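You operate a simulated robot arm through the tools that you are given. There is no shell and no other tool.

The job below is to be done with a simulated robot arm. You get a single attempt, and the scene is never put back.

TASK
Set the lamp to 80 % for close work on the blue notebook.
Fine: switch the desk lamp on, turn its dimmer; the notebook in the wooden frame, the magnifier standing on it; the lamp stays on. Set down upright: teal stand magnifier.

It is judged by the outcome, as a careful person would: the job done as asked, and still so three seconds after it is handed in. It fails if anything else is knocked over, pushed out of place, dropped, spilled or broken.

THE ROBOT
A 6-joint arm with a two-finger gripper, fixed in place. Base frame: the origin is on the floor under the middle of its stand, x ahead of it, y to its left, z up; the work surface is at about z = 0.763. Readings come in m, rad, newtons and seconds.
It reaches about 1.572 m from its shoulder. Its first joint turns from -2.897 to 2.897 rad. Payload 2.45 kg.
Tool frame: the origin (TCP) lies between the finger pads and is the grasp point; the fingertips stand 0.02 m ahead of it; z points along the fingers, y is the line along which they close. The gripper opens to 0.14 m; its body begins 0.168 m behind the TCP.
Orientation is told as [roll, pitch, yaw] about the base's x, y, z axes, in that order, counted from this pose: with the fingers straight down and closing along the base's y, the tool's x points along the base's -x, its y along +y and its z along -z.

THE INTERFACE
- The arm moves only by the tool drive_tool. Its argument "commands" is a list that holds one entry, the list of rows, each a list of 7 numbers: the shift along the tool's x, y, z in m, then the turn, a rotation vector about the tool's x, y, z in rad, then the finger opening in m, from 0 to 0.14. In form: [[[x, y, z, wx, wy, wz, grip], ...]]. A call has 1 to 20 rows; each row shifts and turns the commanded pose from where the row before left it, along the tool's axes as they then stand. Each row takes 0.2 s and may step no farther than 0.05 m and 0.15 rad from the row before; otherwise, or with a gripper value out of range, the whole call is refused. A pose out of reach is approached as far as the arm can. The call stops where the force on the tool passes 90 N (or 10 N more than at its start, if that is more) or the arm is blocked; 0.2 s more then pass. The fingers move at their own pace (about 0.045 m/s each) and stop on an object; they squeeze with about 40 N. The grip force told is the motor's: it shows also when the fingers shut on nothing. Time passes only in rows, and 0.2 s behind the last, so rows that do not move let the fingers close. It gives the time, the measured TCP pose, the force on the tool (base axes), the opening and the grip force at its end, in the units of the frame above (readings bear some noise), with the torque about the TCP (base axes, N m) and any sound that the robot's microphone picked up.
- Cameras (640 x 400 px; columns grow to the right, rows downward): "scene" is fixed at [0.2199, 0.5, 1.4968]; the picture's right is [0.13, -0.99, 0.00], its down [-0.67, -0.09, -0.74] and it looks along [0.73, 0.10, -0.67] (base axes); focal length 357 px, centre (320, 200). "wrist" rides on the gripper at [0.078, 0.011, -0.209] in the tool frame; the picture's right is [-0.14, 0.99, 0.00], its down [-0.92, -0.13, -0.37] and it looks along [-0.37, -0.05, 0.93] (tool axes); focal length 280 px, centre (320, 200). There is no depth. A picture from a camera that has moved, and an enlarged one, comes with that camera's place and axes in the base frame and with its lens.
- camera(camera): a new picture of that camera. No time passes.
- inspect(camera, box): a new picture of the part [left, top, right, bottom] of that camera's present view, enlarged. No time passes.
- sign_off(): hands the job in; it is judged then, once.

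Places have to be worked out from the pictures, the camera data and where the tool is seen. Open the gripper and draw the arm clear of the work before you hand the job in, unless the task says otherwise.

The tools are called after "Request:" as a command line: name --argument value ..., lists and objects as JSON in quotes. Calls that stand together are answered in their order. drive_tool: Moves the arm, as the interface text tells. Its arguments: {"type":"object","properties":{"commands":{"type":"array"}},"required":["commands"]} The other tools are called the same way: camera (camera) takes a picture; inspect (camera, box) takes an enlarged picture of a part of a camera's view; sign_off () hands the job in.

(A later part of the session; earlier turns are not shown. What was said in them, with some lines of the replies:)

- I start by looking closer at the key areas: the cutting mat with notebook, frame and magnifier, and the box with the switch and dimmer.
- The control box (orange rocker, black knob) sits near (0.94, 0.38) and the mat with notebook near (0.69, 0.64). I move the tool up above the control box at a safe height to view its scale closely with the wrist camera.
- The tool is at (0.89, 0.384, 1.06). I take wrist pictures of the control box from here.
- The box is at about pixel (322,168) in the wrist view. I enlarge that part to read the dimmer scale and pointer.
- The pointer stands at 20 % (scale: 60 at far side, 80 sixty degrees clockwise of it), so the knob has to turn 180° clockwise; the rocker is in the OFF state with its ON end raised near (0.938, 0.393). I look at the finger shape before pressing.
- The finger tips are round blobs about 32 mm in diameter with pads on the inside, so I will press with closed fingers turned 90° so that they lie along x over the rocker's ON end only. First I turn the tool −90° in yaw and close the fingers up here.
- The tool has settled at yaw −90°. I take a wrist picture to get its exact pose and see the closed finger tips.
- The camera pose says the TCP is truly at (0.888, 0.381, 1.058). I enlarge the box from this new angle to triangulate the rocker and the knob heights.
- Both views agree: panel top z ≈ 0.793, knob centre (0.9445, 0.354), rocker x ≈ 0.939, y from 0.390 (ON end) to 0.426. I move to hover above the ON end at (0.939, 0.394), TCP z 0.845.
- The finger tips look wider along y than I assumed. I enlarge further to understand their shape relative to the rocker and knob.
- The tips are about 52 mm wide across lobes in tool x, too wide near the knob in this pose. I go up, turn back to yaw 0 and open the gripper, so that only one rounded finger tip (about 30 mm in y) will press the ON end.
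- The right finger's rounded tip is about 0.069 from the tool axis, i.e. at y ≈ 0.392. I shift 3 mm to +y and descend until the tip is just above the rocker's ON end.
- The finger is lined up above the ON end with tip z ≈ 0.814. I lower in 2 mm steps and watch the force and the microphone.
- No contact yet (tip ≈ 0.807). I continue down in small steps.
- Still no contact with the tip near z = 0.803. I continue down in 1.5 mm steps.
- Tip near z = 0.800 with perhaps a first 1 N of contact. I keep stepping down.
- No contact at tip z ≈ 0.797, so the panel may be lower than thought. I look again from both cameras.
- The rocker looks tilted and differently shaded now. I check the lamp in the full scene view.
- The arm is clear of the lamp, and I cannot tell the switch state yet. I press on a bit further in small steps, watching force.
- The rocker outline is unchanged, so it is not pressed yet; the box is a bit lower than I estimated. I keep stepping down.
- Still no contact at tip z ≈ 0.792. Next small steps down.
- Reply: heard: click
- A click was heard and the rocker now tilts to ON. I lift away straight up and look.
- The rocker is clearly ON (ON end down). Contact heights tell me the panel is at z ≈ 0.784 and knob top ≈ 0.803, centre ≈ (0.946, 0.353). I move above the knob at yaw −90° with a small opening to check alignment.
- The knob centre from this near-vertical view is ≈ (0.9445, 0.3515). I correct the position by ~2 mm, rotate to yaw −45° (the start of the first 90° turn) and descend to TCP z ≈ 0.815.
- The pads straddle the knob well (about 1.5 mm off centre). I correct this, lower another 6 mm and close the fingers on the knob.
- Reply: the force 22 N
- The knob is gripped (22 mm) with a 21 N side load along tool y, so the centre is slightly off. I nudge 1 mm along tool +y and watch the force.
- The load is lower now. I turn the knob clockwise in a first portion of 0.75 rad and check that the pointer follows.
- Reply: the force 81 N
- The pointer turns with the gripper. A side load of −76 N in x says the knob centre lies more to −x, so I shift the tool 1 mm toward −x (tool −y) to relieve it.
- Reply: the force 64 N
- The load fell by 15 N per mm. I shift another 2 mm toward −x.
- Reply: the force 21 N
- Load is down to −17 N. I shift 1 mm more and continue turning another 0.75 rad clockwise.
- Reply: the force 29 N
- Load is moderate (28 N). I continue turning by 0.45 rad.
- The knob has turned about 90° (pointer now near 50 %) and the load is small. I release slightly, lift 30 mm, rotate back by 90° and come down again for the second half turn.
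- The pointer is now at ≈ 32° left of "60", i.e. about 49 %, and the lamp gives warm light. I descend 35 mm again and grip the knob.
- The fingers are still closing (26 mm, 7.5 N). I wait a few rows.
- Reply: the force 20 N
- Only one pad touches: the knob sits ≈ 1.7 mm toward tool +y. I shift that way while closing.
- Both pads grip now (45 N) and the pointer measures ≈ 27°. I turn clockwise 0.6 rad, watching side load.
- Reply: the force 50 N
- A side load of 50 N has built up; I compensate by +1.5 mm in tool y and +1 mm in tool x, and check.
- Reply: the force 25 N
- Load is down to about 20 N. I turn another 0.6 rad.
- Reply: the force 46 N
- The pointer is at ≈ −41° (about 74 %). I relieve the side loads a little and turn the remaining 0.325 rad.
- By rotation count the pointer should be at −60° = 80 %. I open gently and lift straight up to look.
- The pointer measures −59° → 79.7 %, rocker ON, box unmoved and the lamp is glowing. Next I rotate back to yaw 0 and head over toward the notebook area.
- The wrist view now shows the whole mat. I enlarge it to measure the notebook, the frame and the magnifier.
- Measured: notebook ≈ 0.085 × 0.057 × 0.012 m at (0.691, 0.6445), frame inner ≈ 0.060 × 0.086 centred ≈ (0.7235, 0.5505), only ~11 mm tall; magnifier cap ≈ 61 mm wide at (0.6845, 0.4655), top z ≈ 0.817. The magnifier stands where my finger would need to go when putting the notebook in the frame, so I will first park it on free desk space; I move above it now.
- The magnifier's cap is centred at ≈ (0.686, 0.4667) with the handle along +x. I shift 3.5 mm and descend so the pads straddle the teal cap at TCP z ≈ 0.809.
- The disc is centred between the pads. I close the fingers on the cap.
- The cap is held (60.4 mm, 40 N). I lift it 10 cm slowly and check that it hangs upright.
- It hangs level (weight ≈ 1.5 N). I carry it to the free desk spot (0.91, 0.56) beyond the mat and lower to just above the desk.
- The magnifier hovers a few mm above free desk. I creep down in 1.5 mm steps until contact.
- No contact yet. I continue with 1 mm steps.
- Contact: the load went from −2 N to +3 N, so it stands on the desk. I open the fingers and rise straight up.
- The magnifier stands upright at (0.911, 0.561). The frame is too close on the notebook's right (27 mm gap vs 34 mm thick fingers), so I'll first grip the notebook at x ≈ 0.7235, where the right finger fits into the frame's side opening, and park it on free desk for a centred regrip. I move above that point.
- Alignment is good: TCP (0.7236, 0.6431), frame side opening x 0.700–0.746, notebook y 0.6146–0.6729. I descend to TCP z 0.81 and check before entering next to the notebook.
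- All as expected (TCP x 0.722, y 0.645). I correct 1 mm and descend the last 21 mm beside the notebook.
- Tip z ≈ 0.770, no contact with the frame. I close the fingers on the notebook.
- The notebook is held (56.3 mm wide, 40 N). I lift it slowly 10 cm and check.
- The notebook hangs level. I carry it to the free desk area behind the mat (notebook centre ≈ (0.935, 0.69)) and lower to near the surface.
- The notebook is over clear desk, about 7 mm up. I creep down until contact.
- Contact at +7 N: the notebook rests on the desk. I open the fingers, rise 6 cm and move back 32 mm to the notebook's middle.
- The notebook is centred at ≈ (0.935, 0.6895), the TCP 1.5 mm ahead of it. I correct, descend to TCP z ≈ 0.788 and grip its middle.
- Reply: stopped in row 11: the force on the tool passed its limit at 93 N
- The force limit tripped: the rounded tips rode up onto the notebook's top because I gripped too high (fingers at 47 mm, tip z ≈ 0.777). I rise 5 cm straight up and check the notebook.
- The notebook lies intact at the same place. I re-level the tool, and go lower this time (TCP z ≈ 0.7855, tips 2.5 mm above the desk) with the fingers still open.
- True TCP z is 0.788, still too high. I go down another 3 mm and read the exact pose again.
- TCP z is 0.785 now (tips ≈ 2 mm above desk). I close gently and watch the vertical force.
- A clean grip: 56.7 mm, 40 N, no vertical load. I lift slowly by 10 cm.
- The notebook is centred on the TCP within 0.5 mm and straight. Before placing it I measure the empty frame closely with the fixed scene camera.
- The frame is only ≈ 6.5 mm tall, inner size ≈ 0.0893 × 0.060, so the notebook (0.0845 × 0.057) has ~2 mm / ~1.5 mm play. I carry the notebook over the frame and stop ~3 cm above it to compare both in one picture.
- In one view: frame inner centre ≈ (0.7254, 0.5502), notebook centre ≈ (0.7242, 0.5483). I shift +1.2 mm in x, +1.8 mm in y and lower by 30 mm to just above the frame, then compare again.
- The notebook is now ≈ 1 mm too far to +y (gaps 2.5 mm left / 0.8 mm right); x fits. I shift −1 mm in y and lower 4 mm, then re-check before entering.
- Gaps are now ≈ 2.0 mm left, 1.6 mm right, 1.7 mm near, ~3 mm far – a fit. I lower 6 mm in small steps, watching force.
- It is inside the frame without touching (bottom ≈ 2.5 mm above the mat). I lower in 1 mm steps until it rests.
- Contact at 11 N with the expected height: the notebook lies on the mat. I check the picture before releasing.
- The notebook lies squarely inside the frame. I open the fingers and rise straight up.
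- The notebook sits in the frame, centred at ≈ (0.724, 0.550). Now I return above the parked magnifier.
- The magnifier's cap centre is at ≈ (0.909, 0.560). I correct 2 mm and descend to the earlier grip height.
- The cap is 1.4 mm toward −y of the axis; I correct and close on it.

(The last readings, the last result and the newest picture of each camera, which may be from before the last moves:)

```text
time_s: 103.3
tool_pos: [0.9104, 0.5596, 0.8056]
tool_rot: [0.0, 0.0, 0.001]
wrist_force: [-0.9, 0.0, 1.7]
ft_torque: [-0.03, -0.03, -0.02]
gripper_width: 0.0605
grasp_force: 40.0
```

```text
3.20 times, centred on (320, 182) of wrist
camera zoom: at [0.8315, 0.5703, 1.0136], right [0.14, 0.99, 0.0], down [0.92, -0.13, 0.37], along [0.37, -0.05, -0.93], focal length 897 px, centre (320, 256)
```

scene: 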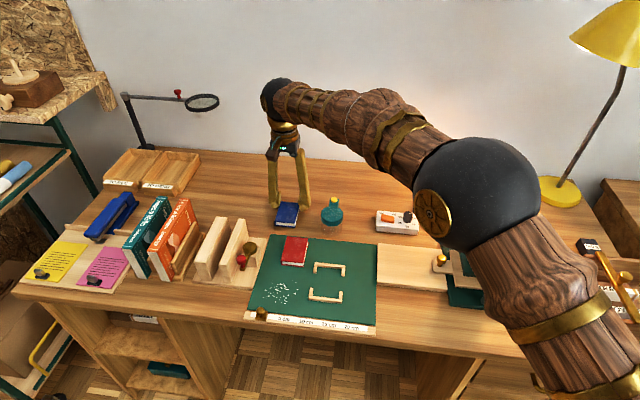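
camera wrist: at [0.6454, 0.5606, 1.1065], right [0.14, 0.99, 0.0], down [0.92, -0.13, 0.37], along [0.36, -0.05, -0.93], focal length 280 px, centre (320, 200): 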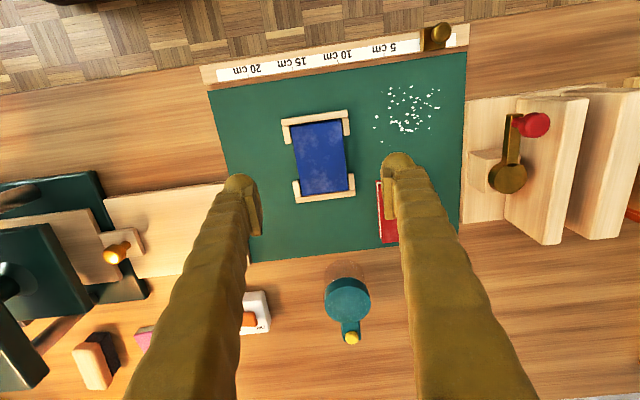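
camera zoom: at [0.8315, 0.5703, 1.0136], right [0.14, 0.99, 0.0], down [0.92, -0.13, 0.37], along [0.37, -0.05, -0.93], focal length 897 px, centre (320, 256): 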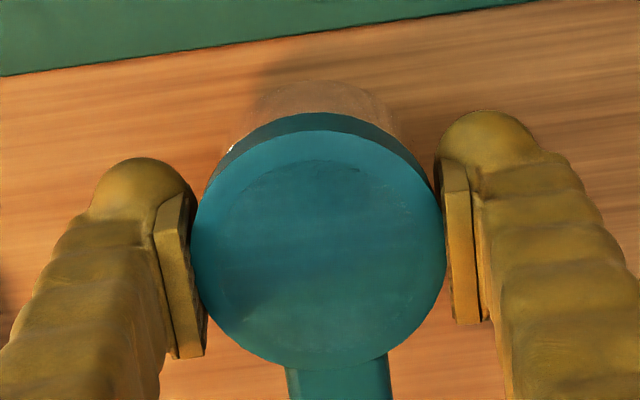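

Held at 60.5 mm, cap centred. I lift 10 cm, then carry it toward the notebook.

Request:
drive_tool --commands '[[[0, 0, -0.005, 0, 0, 0, 0.05], [0, 0, -0.01, 0, 0, 0, 0.05], [0, 0, -0.025, 0, 0, 0, 0.05], [0, 0, -0.03, 0, 0, 0, 0.05], [0, 0, -0.03, 0, 0, 0, 0.05], [0.0308, -0.00155, 0, 0, 0, 0, 0.05], [0.0308, -0.00155, 0, 0, 0, 0, 0.05], [0.0308, -0.00155, 0, 0, 0, 0, 0.05], [0.0308, -0.00155, 0, 0, 0, 0, 0.05], [0.0308, -0.00155, 0, 0, 0, 0, 0.05], [0.0308, -0.00155, 0, 0, 0, 0, 0.05], [0, 0, 0, 0, 0, 0, 0.05], [0, 0, 0.02, 0, 0, 0, 0.05], [0, 0, 0.02, 0, 0, 0, 0.05], [0, 0, 0, 0, 0, 0, 0.05], [0, 0, 0, 0, 0, 0, 0.05]]]'

Request:
inspect --camera "wrist" --box '[220, 80, 420, 230]'

Request:
inspect --camera "scene" --box '[285, 215, 385, 305]'

```text
time_s: 106.7
tool_pos: [0.7255, 0.5494, 0.8652]
tool_rot: [-0.001, 0.001, 0.001]
wrist_force: [-0.3, 0.5, -2.7]
ft_torque: [0.01, 0.03, 0.0]
gripper_width: 0.0606
grasp_force: 39.6
```

```text
2.67 times, centred on (320, 155) of wrist
camera zoom: at [0.6467, 0.5607, 1.0737], right [0.14, 0.99, 0.0], down [0.92, -0.13, 0.37], along [0.37, -0.05, -0.93], focal length 748 px, centre (320, 320)
```

zoom: 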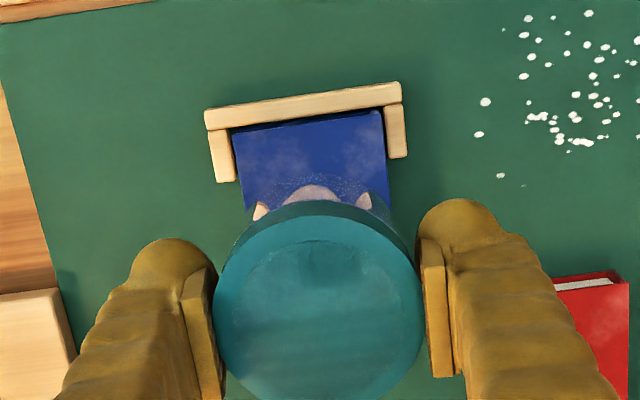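

```text
4.44 times, centred on (335, 260) of scene
camera zoom: at [0.2199, 0.5, 1.4968], right [0.13, -0.99, 0.0], down [-0.67, -0.09, -0.74], along [0.73, 0.1, -0.67], focal length 1587 px, centre (253, -67)
```

zoom: 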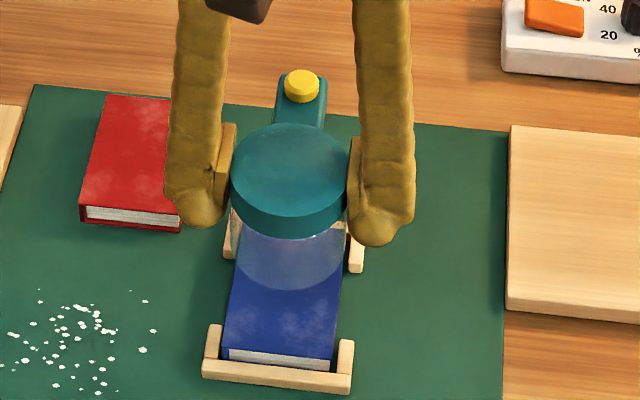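

The magnifier is over the notebook's centre (TCP (0.7247, 0.5497)). I lower 36 mm, to about 7 mm above the notebook.

Request:
drive_tool --commands '[[[0, 0, 0.015, 0, 0, 0, 0.05], [0, 0, 0.013, 0, 0, 0, 0.05], [0, 0, 0.008, 0, 0, 0, 0.05], [0, 0, 0, 0, 0, 0, 0.05], [0, 0, 0, 0, 0, 0, 0.05]]]'

Request:
inspect --camera "scene" --box '[295, 235, 375, 305]'

Request:
inspect --camera "wrist" --box '[220, 80, 420, 230]'

```text
time_s: 107.9
tool_pos: [0.7257, 0.5499, 0.8293]
tool_rot: [0.001, 0.0, 0.0]
wrist_force: [-0.7, -0.2, -1.7]
ft_torque: [0.03, 0.0, 0.0]
gripper_width: 0.0604
grasp_force: 40.0
```

```text
5.71 times, centred on (335, 270) of scene
camera zoom: at [0.2199, 0.5, 1.4968], right [0.13, -0.99, 0.0], down [-0.67, -0.09, -0.74], along [0.73, 0.1, -0.67], focal length 2040 px, centre (234, -200)
```

zoom: 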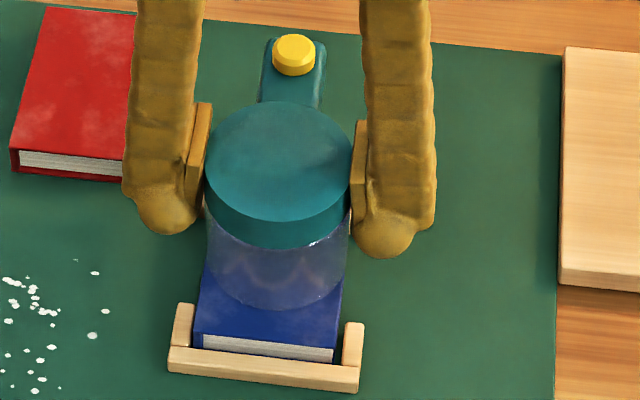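

```text
2.67 times, centred on (320, 155) of wrist
camera zoom: at [0.647, 0.561, 1.0376], right [0.14, 0.99, 0.0], down [0.92, -0.13, 0.37], along [0.37, -0.05, -0.93], focal length 748 px, centre (320, 320)
```

zoom: 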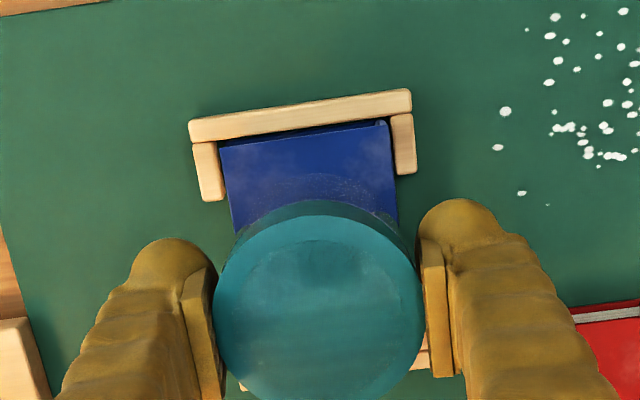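

All aligned. I creep down in 1 mm steps.

Request:
drive_tool --commands '[[[0, 0, 0.0015, 0, 0, 0, 0.05], [0, 0, 0.0015, 0, 0, 0, 0.05], [0, 0, 0.001, 0, 0, 0, 0.05], [0, 0, 0, 0, 0, 0, 0.05]]]'

```text
time_s: 108.9
tool_pos: [0.7255, 0.5506, 0.8254]
tool_rot: [0.001, -0.002, 0.001]
wrist_force: [-5.8, 2.6, 25.9]
ft_torque: [0.06, 0.39, 0.0]
gripper_width: 0.0603
grasp_force: 40.0
```

Contact came early with 26 N. I back off 1 mm and look at what is touching.

Request:
drive_tool --commands '[[[0, 0, -0.001, 0, 0, 0, 0.05], [0, 0, 0, 0, 0, 0, 0.05]]]'

Request:
inspect --camera "scene" --box '[300, 245, 370, 305]'

Request:
inspect --camera "wrist" --box '[240, 90, 400, 230]'

```text
time_s: 109.5
tool_pos: [0.7261, 0.5491, 0.8243]
tool_rot: [-0.001, -0.001, 0.001]
wrist_force: [6.5, 4.0, 18.5]
ft_torque: [0.11, -0.25, -0.03]
gripper_width: 0.0601
grasp_force: 40.0
```

```text
6.67 times, centred on (335, 275) of scene
camera zoom: at [0.2199, 0.5, 1.4968], right [0.13, -0.99, 0.0], down [-0.67, -0.09, -0.74], along [0.73, 0.1, -0.67], focal length 2381 px, centre (220, -300)
```

zoom: 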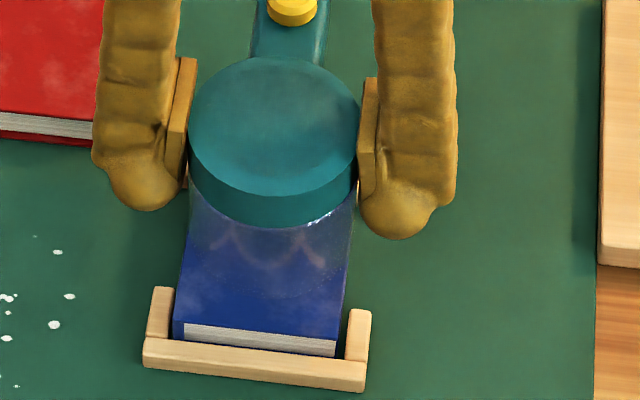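

```text
2.86 times, centred on (320, 160) of wrist
camera zoom: at [0.6474, 0.56, 1.0345], right [0.14, 0.99, 0.0], down [0.92, -0.13, 0.37], along [0.37, -0.05, -0.93], focal length 801 px, centre (320, 314)
```

zoom: 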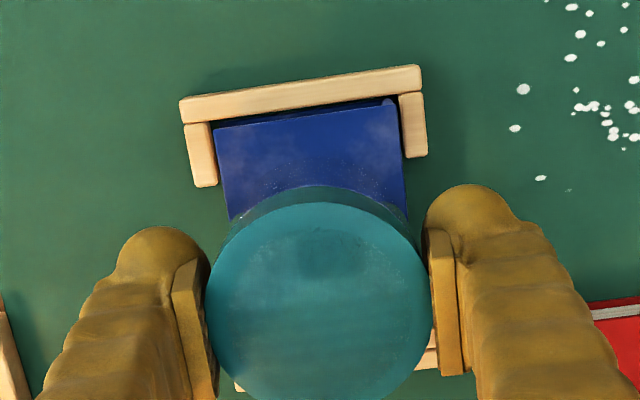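

The skirt appears to rest on the notebook cover (so the notebook is ≈ 17 mm thick). I unload a further 1 mm.

Request:
drive_tool --commands '[[[0, 0, -0.001, 0, 0, 0, 0.05], [0, 0, 0, 0, 0, 0, 0.05]]]'

```text
time_s: 110.1
tool_pos: [0.7246, 0.55, 0.8255]
tool_rot: [0.002, 0.0, 0.0]
wrist_force: [3.2, -0.2, 8.2]
ft_torque: [-0.03, -0.16, -0.03]
gripper_width: 0.0601
grasp_force: 40.0
```

Load is 8 N now, about 0.5 mm of preload. I ease 0.5 mm more and open the fingers in small steps.

Request:
drive_tool --commands '[[[0, 0, -0.0005, 0, 0, 0, 0.05], [0, 0, 0, 0, 0, 0, 0.05], [0, 0, 0, 0, 0, 0, 0.064], [0, 0, 0, 0, 0, 0, 0.07], [0, 0, 0, 0, 0, 0, 0.08], [0, 0, 0, 0, 0, 0, 0.08]]]'

Request:
inspect --camera "scene" --box '[300, 235, 370, 305]'

Request:
inspect --camera "wrist" --box '[240, 90, 400, 230]'

```text
time_s: 111.5
tool_pos: [0.7243, 0.55, 0.8277]
tool_rot: [0.0, 0.001, -0.001]
wrist_force: [-0.7, 0.1, 0.1]
ft_torque: [0.03, 0.03, 0.0]
gripper_width: 0.08
grasp_force: 0.0
```

```text
5.71 times, centred on (335, 270) of scene
camera zoom: at [0.2199, 0.5, 1.4968], right [0.13, -0.99, 0.0], down [-0.67, -0.09, -0.74], along [0.73, 0.1, -0.67], focal length 2040 px, centre (234, -200)
```

zoom: 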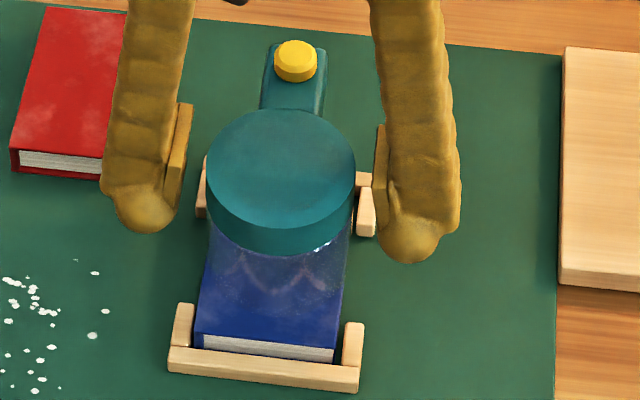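

```text
2.86 times, centred on (320, 160) of wrist
camera zoom: at [0.6466, 0.5604, 1.0357], right [0.14, 0.99, 0.0], down [0.92, -0.13, 0.37], along [0.37, -0.05, -0.93], focal length 801 px, centre (320, 314)
```

zoom: 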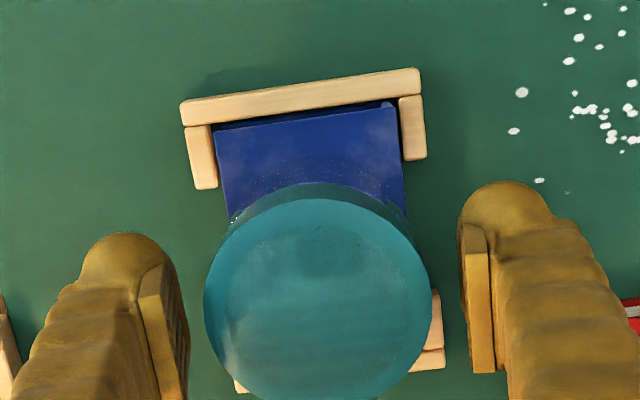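

Released; the magnifier stands on the notebook. I widen a little and rise straight up to inspect.

Request:
drive_tool --commands '[[[0, 0, 0, 0, 0, 0, 0.1], [0, 0, 0, 0, 0, 0, 0.1], [0, 0, -0.02, 0, 0, 0, 0.1], [0, 0, -0.04, 0, 0, 0, 0.1], [0, 0, -0.04, 0, 0, 0, 0.1], [0, 0, 0, 0, 0, 0, 0.1]]]'

Request:
inspect --camera "scene" --box '[300, 235, 370, 305]'

Request:
inspect --camera "wrist" --box '[240, 90, 400, 230]'

Request:
camera --camera "scene"

```text
time_s: 112.9
tool_pos: [0.7252, 0.5488, 0.9247]
tool_rot: [0.0, 0.0, 0.001]
wrist_force: [0.4, 0.4, -0.4]
ft_torque: [-0.01, 0.02, 0.02]
gripper_width: 0.1004
grasp_force: 0.1
```

```text
5.71 times, centred on (335, 270) of scene
camera zoom: at [0.2199, 0.5, 1.4968], right [0.13, -0.99, 0.0], down [-0.67, -0.09, -0.74], along [0.73, 0.1, -0.67], focal length 2040 px, centre (234, -200)
```

zoom: 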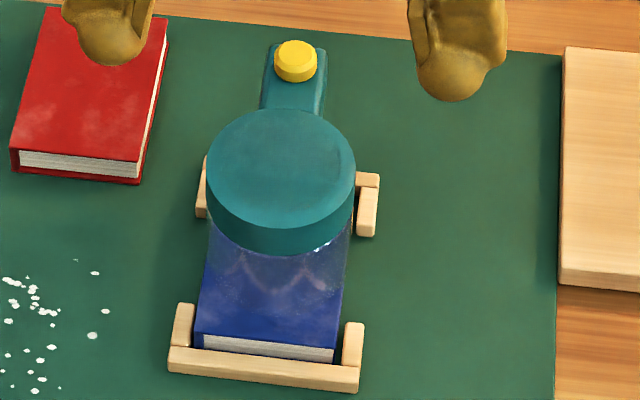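

```text
2.86 times, centred on (320, 160) of wrist
camera zoom: at [0.6468, 0.5605, 1.1351], right [0.14, 0.99, 0.0], down [0.92, -0.13, 0.37], along [0.37, -0.05, -0.93], focal length 801 px, centre (320, 314)
```

zoom: 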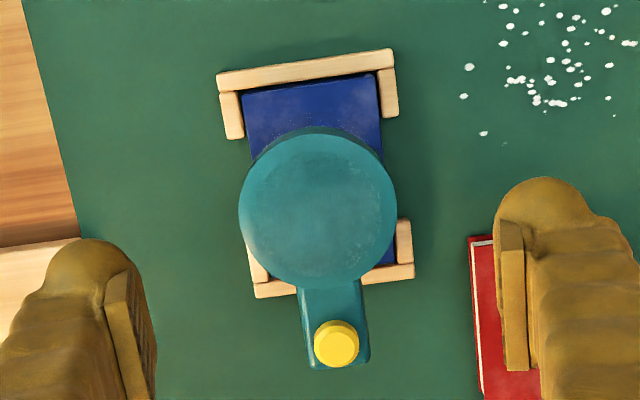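

```text
taken
```

scene: 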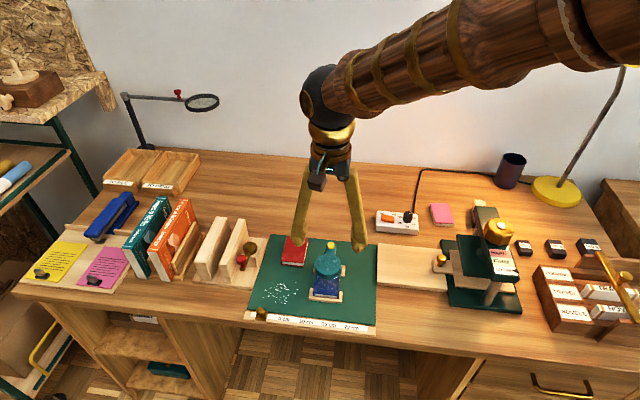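

The magnifier stands on the notebook in the frame. I enlarge to check how its base sits relative to the notebook edges and that it is level.

Request:
inspect --camera "scene" --box '[312, 250, 352, 300]'

Request:
inspect --camera "wrist" --box '[285, 105, 355, 205]'

```text
8.00 times, centred on (332, 275) of scene
camera zoom: at [0.2199, 0.5, 1.4968], right [0.13, -0.99, 0.0], down [-0.67, -0.09, -0.74], along [0.73, 0.1, -0.67], focal length 2857 px, centre (224, -400)
```

zoom: 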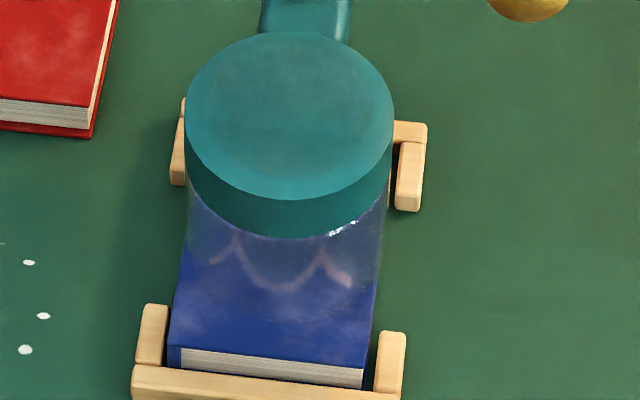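

```text
4.00 times, centred on (320, 155) of wrist
camera zoom: at [0.6468, 0.5605, 1.1351], right [0.14, 0.99, 0.0], down [0.92, -0.13, 0.37], along [0.37, -0.05, -0.93], focal length 1122 px, centre (320, 380)
```

zoom: 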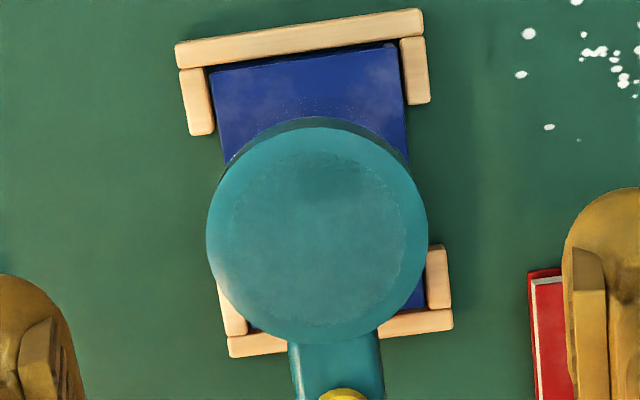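

The base lies fully on the cover (skirt inside both edges) and looks level. I withdraw the arm upward and back toward its starting pose.

Request:
drive_tool --commands '[[[0, 0, -0.04, 0, 0, 0, 0.1], [0, 0, -0.04, 0, 0, 0, 0.1], [0, 0, -0.04, 0, 0, 0, 0.1], [0.015, -0.028, -0.015, 0, 0, 0, 0.1], [0.015, -0.028, -0.015, 0, 0, 0, 0.1], [0.015, -0.028, -0.015, 0, 0, 0, 0.1], [0.015, -0.028, -0.015, 0, 0, 0, 0.1], [0.015, -0.028, -0.015, 0, 0, 0, 0.1], [0, 0, 0, 0, 0, 0, 0.1], [0, 0, 0, 0, 0, 0, 0.1]]]'

Request:
camera --camera "scene"

Request:
inspect --camera "scene" --box '[370, 200, 426, 240]'

Request:
inspect --camera "scene" --box '[290, 230, 380, 310]'

Request:
camera --camera "wrist"

```text
time_s: 115.1
tool_pos: [0.6502, 0.4099, 1.1212]
tool_rot: [0.0, -0.001, -0.001]
wrist_force: [-0.5, 0.1, 0.2]
ft_torque: [0.02, -0.02, -0.01]
gripper_width: 0.1
grasp_force: 0.1
```

```text
taken
```

scene: 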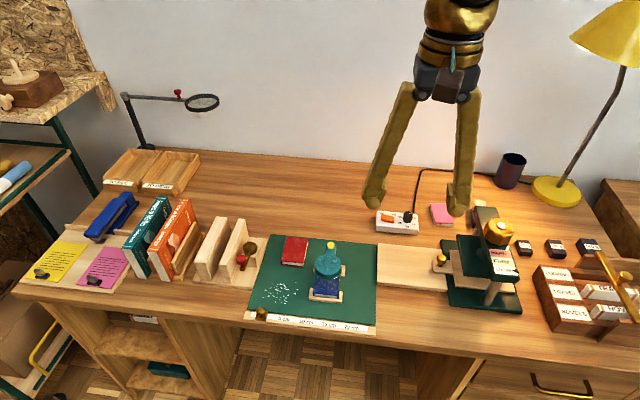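

```text
10.00 times, centred on (398, 220) of scene
camera zoom: at [0.2199, 0.5, 1.4968], right [0.13, -0.99, 0.0], down [-0.67, -0.09, -0.74], along [0.73, 0.1, -0.67], focal length 3571 px, centre (-460, 0)
```

zoom: 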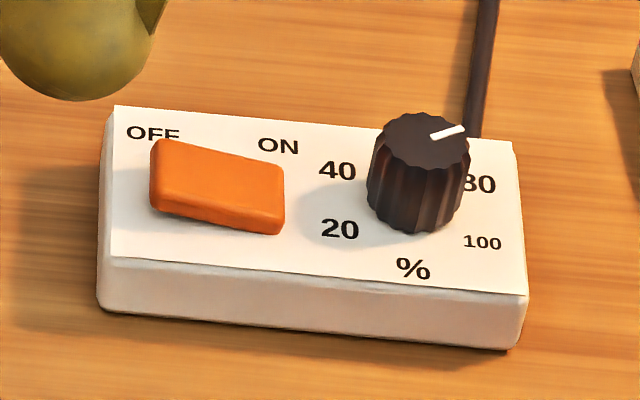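

```text
5.00 times, centred on (335, 270) of scene
camera zoom: at [0.2199, 0.5, 1.4968], right [0.13, -0.99, 0.0], down [-0.67, -0.09, -0.74], along [0.73, 0.1, -0.67], focal length 1785 px, centre (245, -150)
```

zoom: 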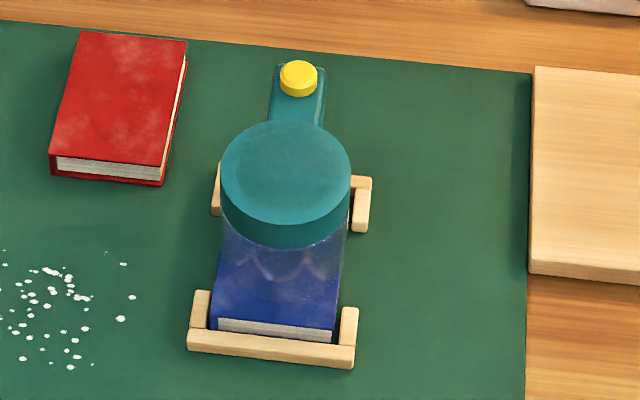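

```text
taken
camera wrist: at [0.5717, 0.4204, 1.3312], right [0.14, 0.99, 0.0], down [0.92, -0.13, 0.37], along [0.37, -0.05, -0.93], focal length 280 px, centre (320, 200)
```

wrist: 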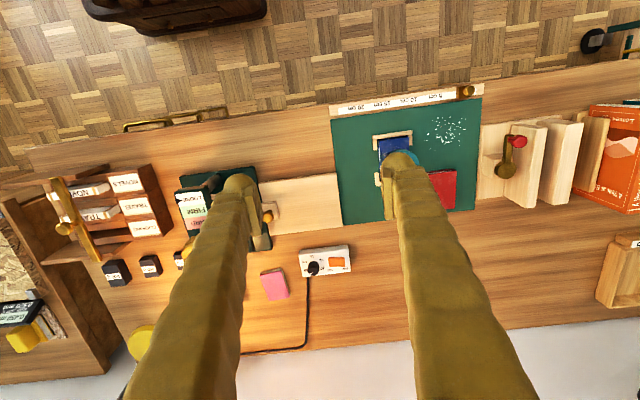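

Everything checks out: rocker ON with the lamp lit, dimmer at 80 %, blue notebook in the wooden frame, teal magnifier upright on it, other items in place, gripper open and clear. I hand in the job.

Request:
sign_off

```text
The job is handed in.
```

I finished the job and handed it in; I haven't seen how it was judged.

- **Lamp:** The switch is on and the lamp is lit. The dimmer pointer measured about 79.7 % when I let go of the knob, and it still looked the same in the last picture.
- **Notebook:** The blue notebook lies flat in the wooden frame, with a small gap on every side. The gripper slipped once during a regrip, so the fingertips pressed on the cover. The notebook looked undamaged afterwards and had not moved.
- **Magnifier:** The teal stand magnifier stands upright on the notebook, about 1.5 mm off centre. Its base sits fully on the cover.
- **Everything else:** No other object was knocked over or visibly moved. White specks on the mat, mostly hidden under the notebook at the start, are now uncovered.

While working I parked the magnifier and the notebook on the free desk behind the mat, because the frame left too little room for the fingers. The gripper is open and the arm is back near its starting pose.
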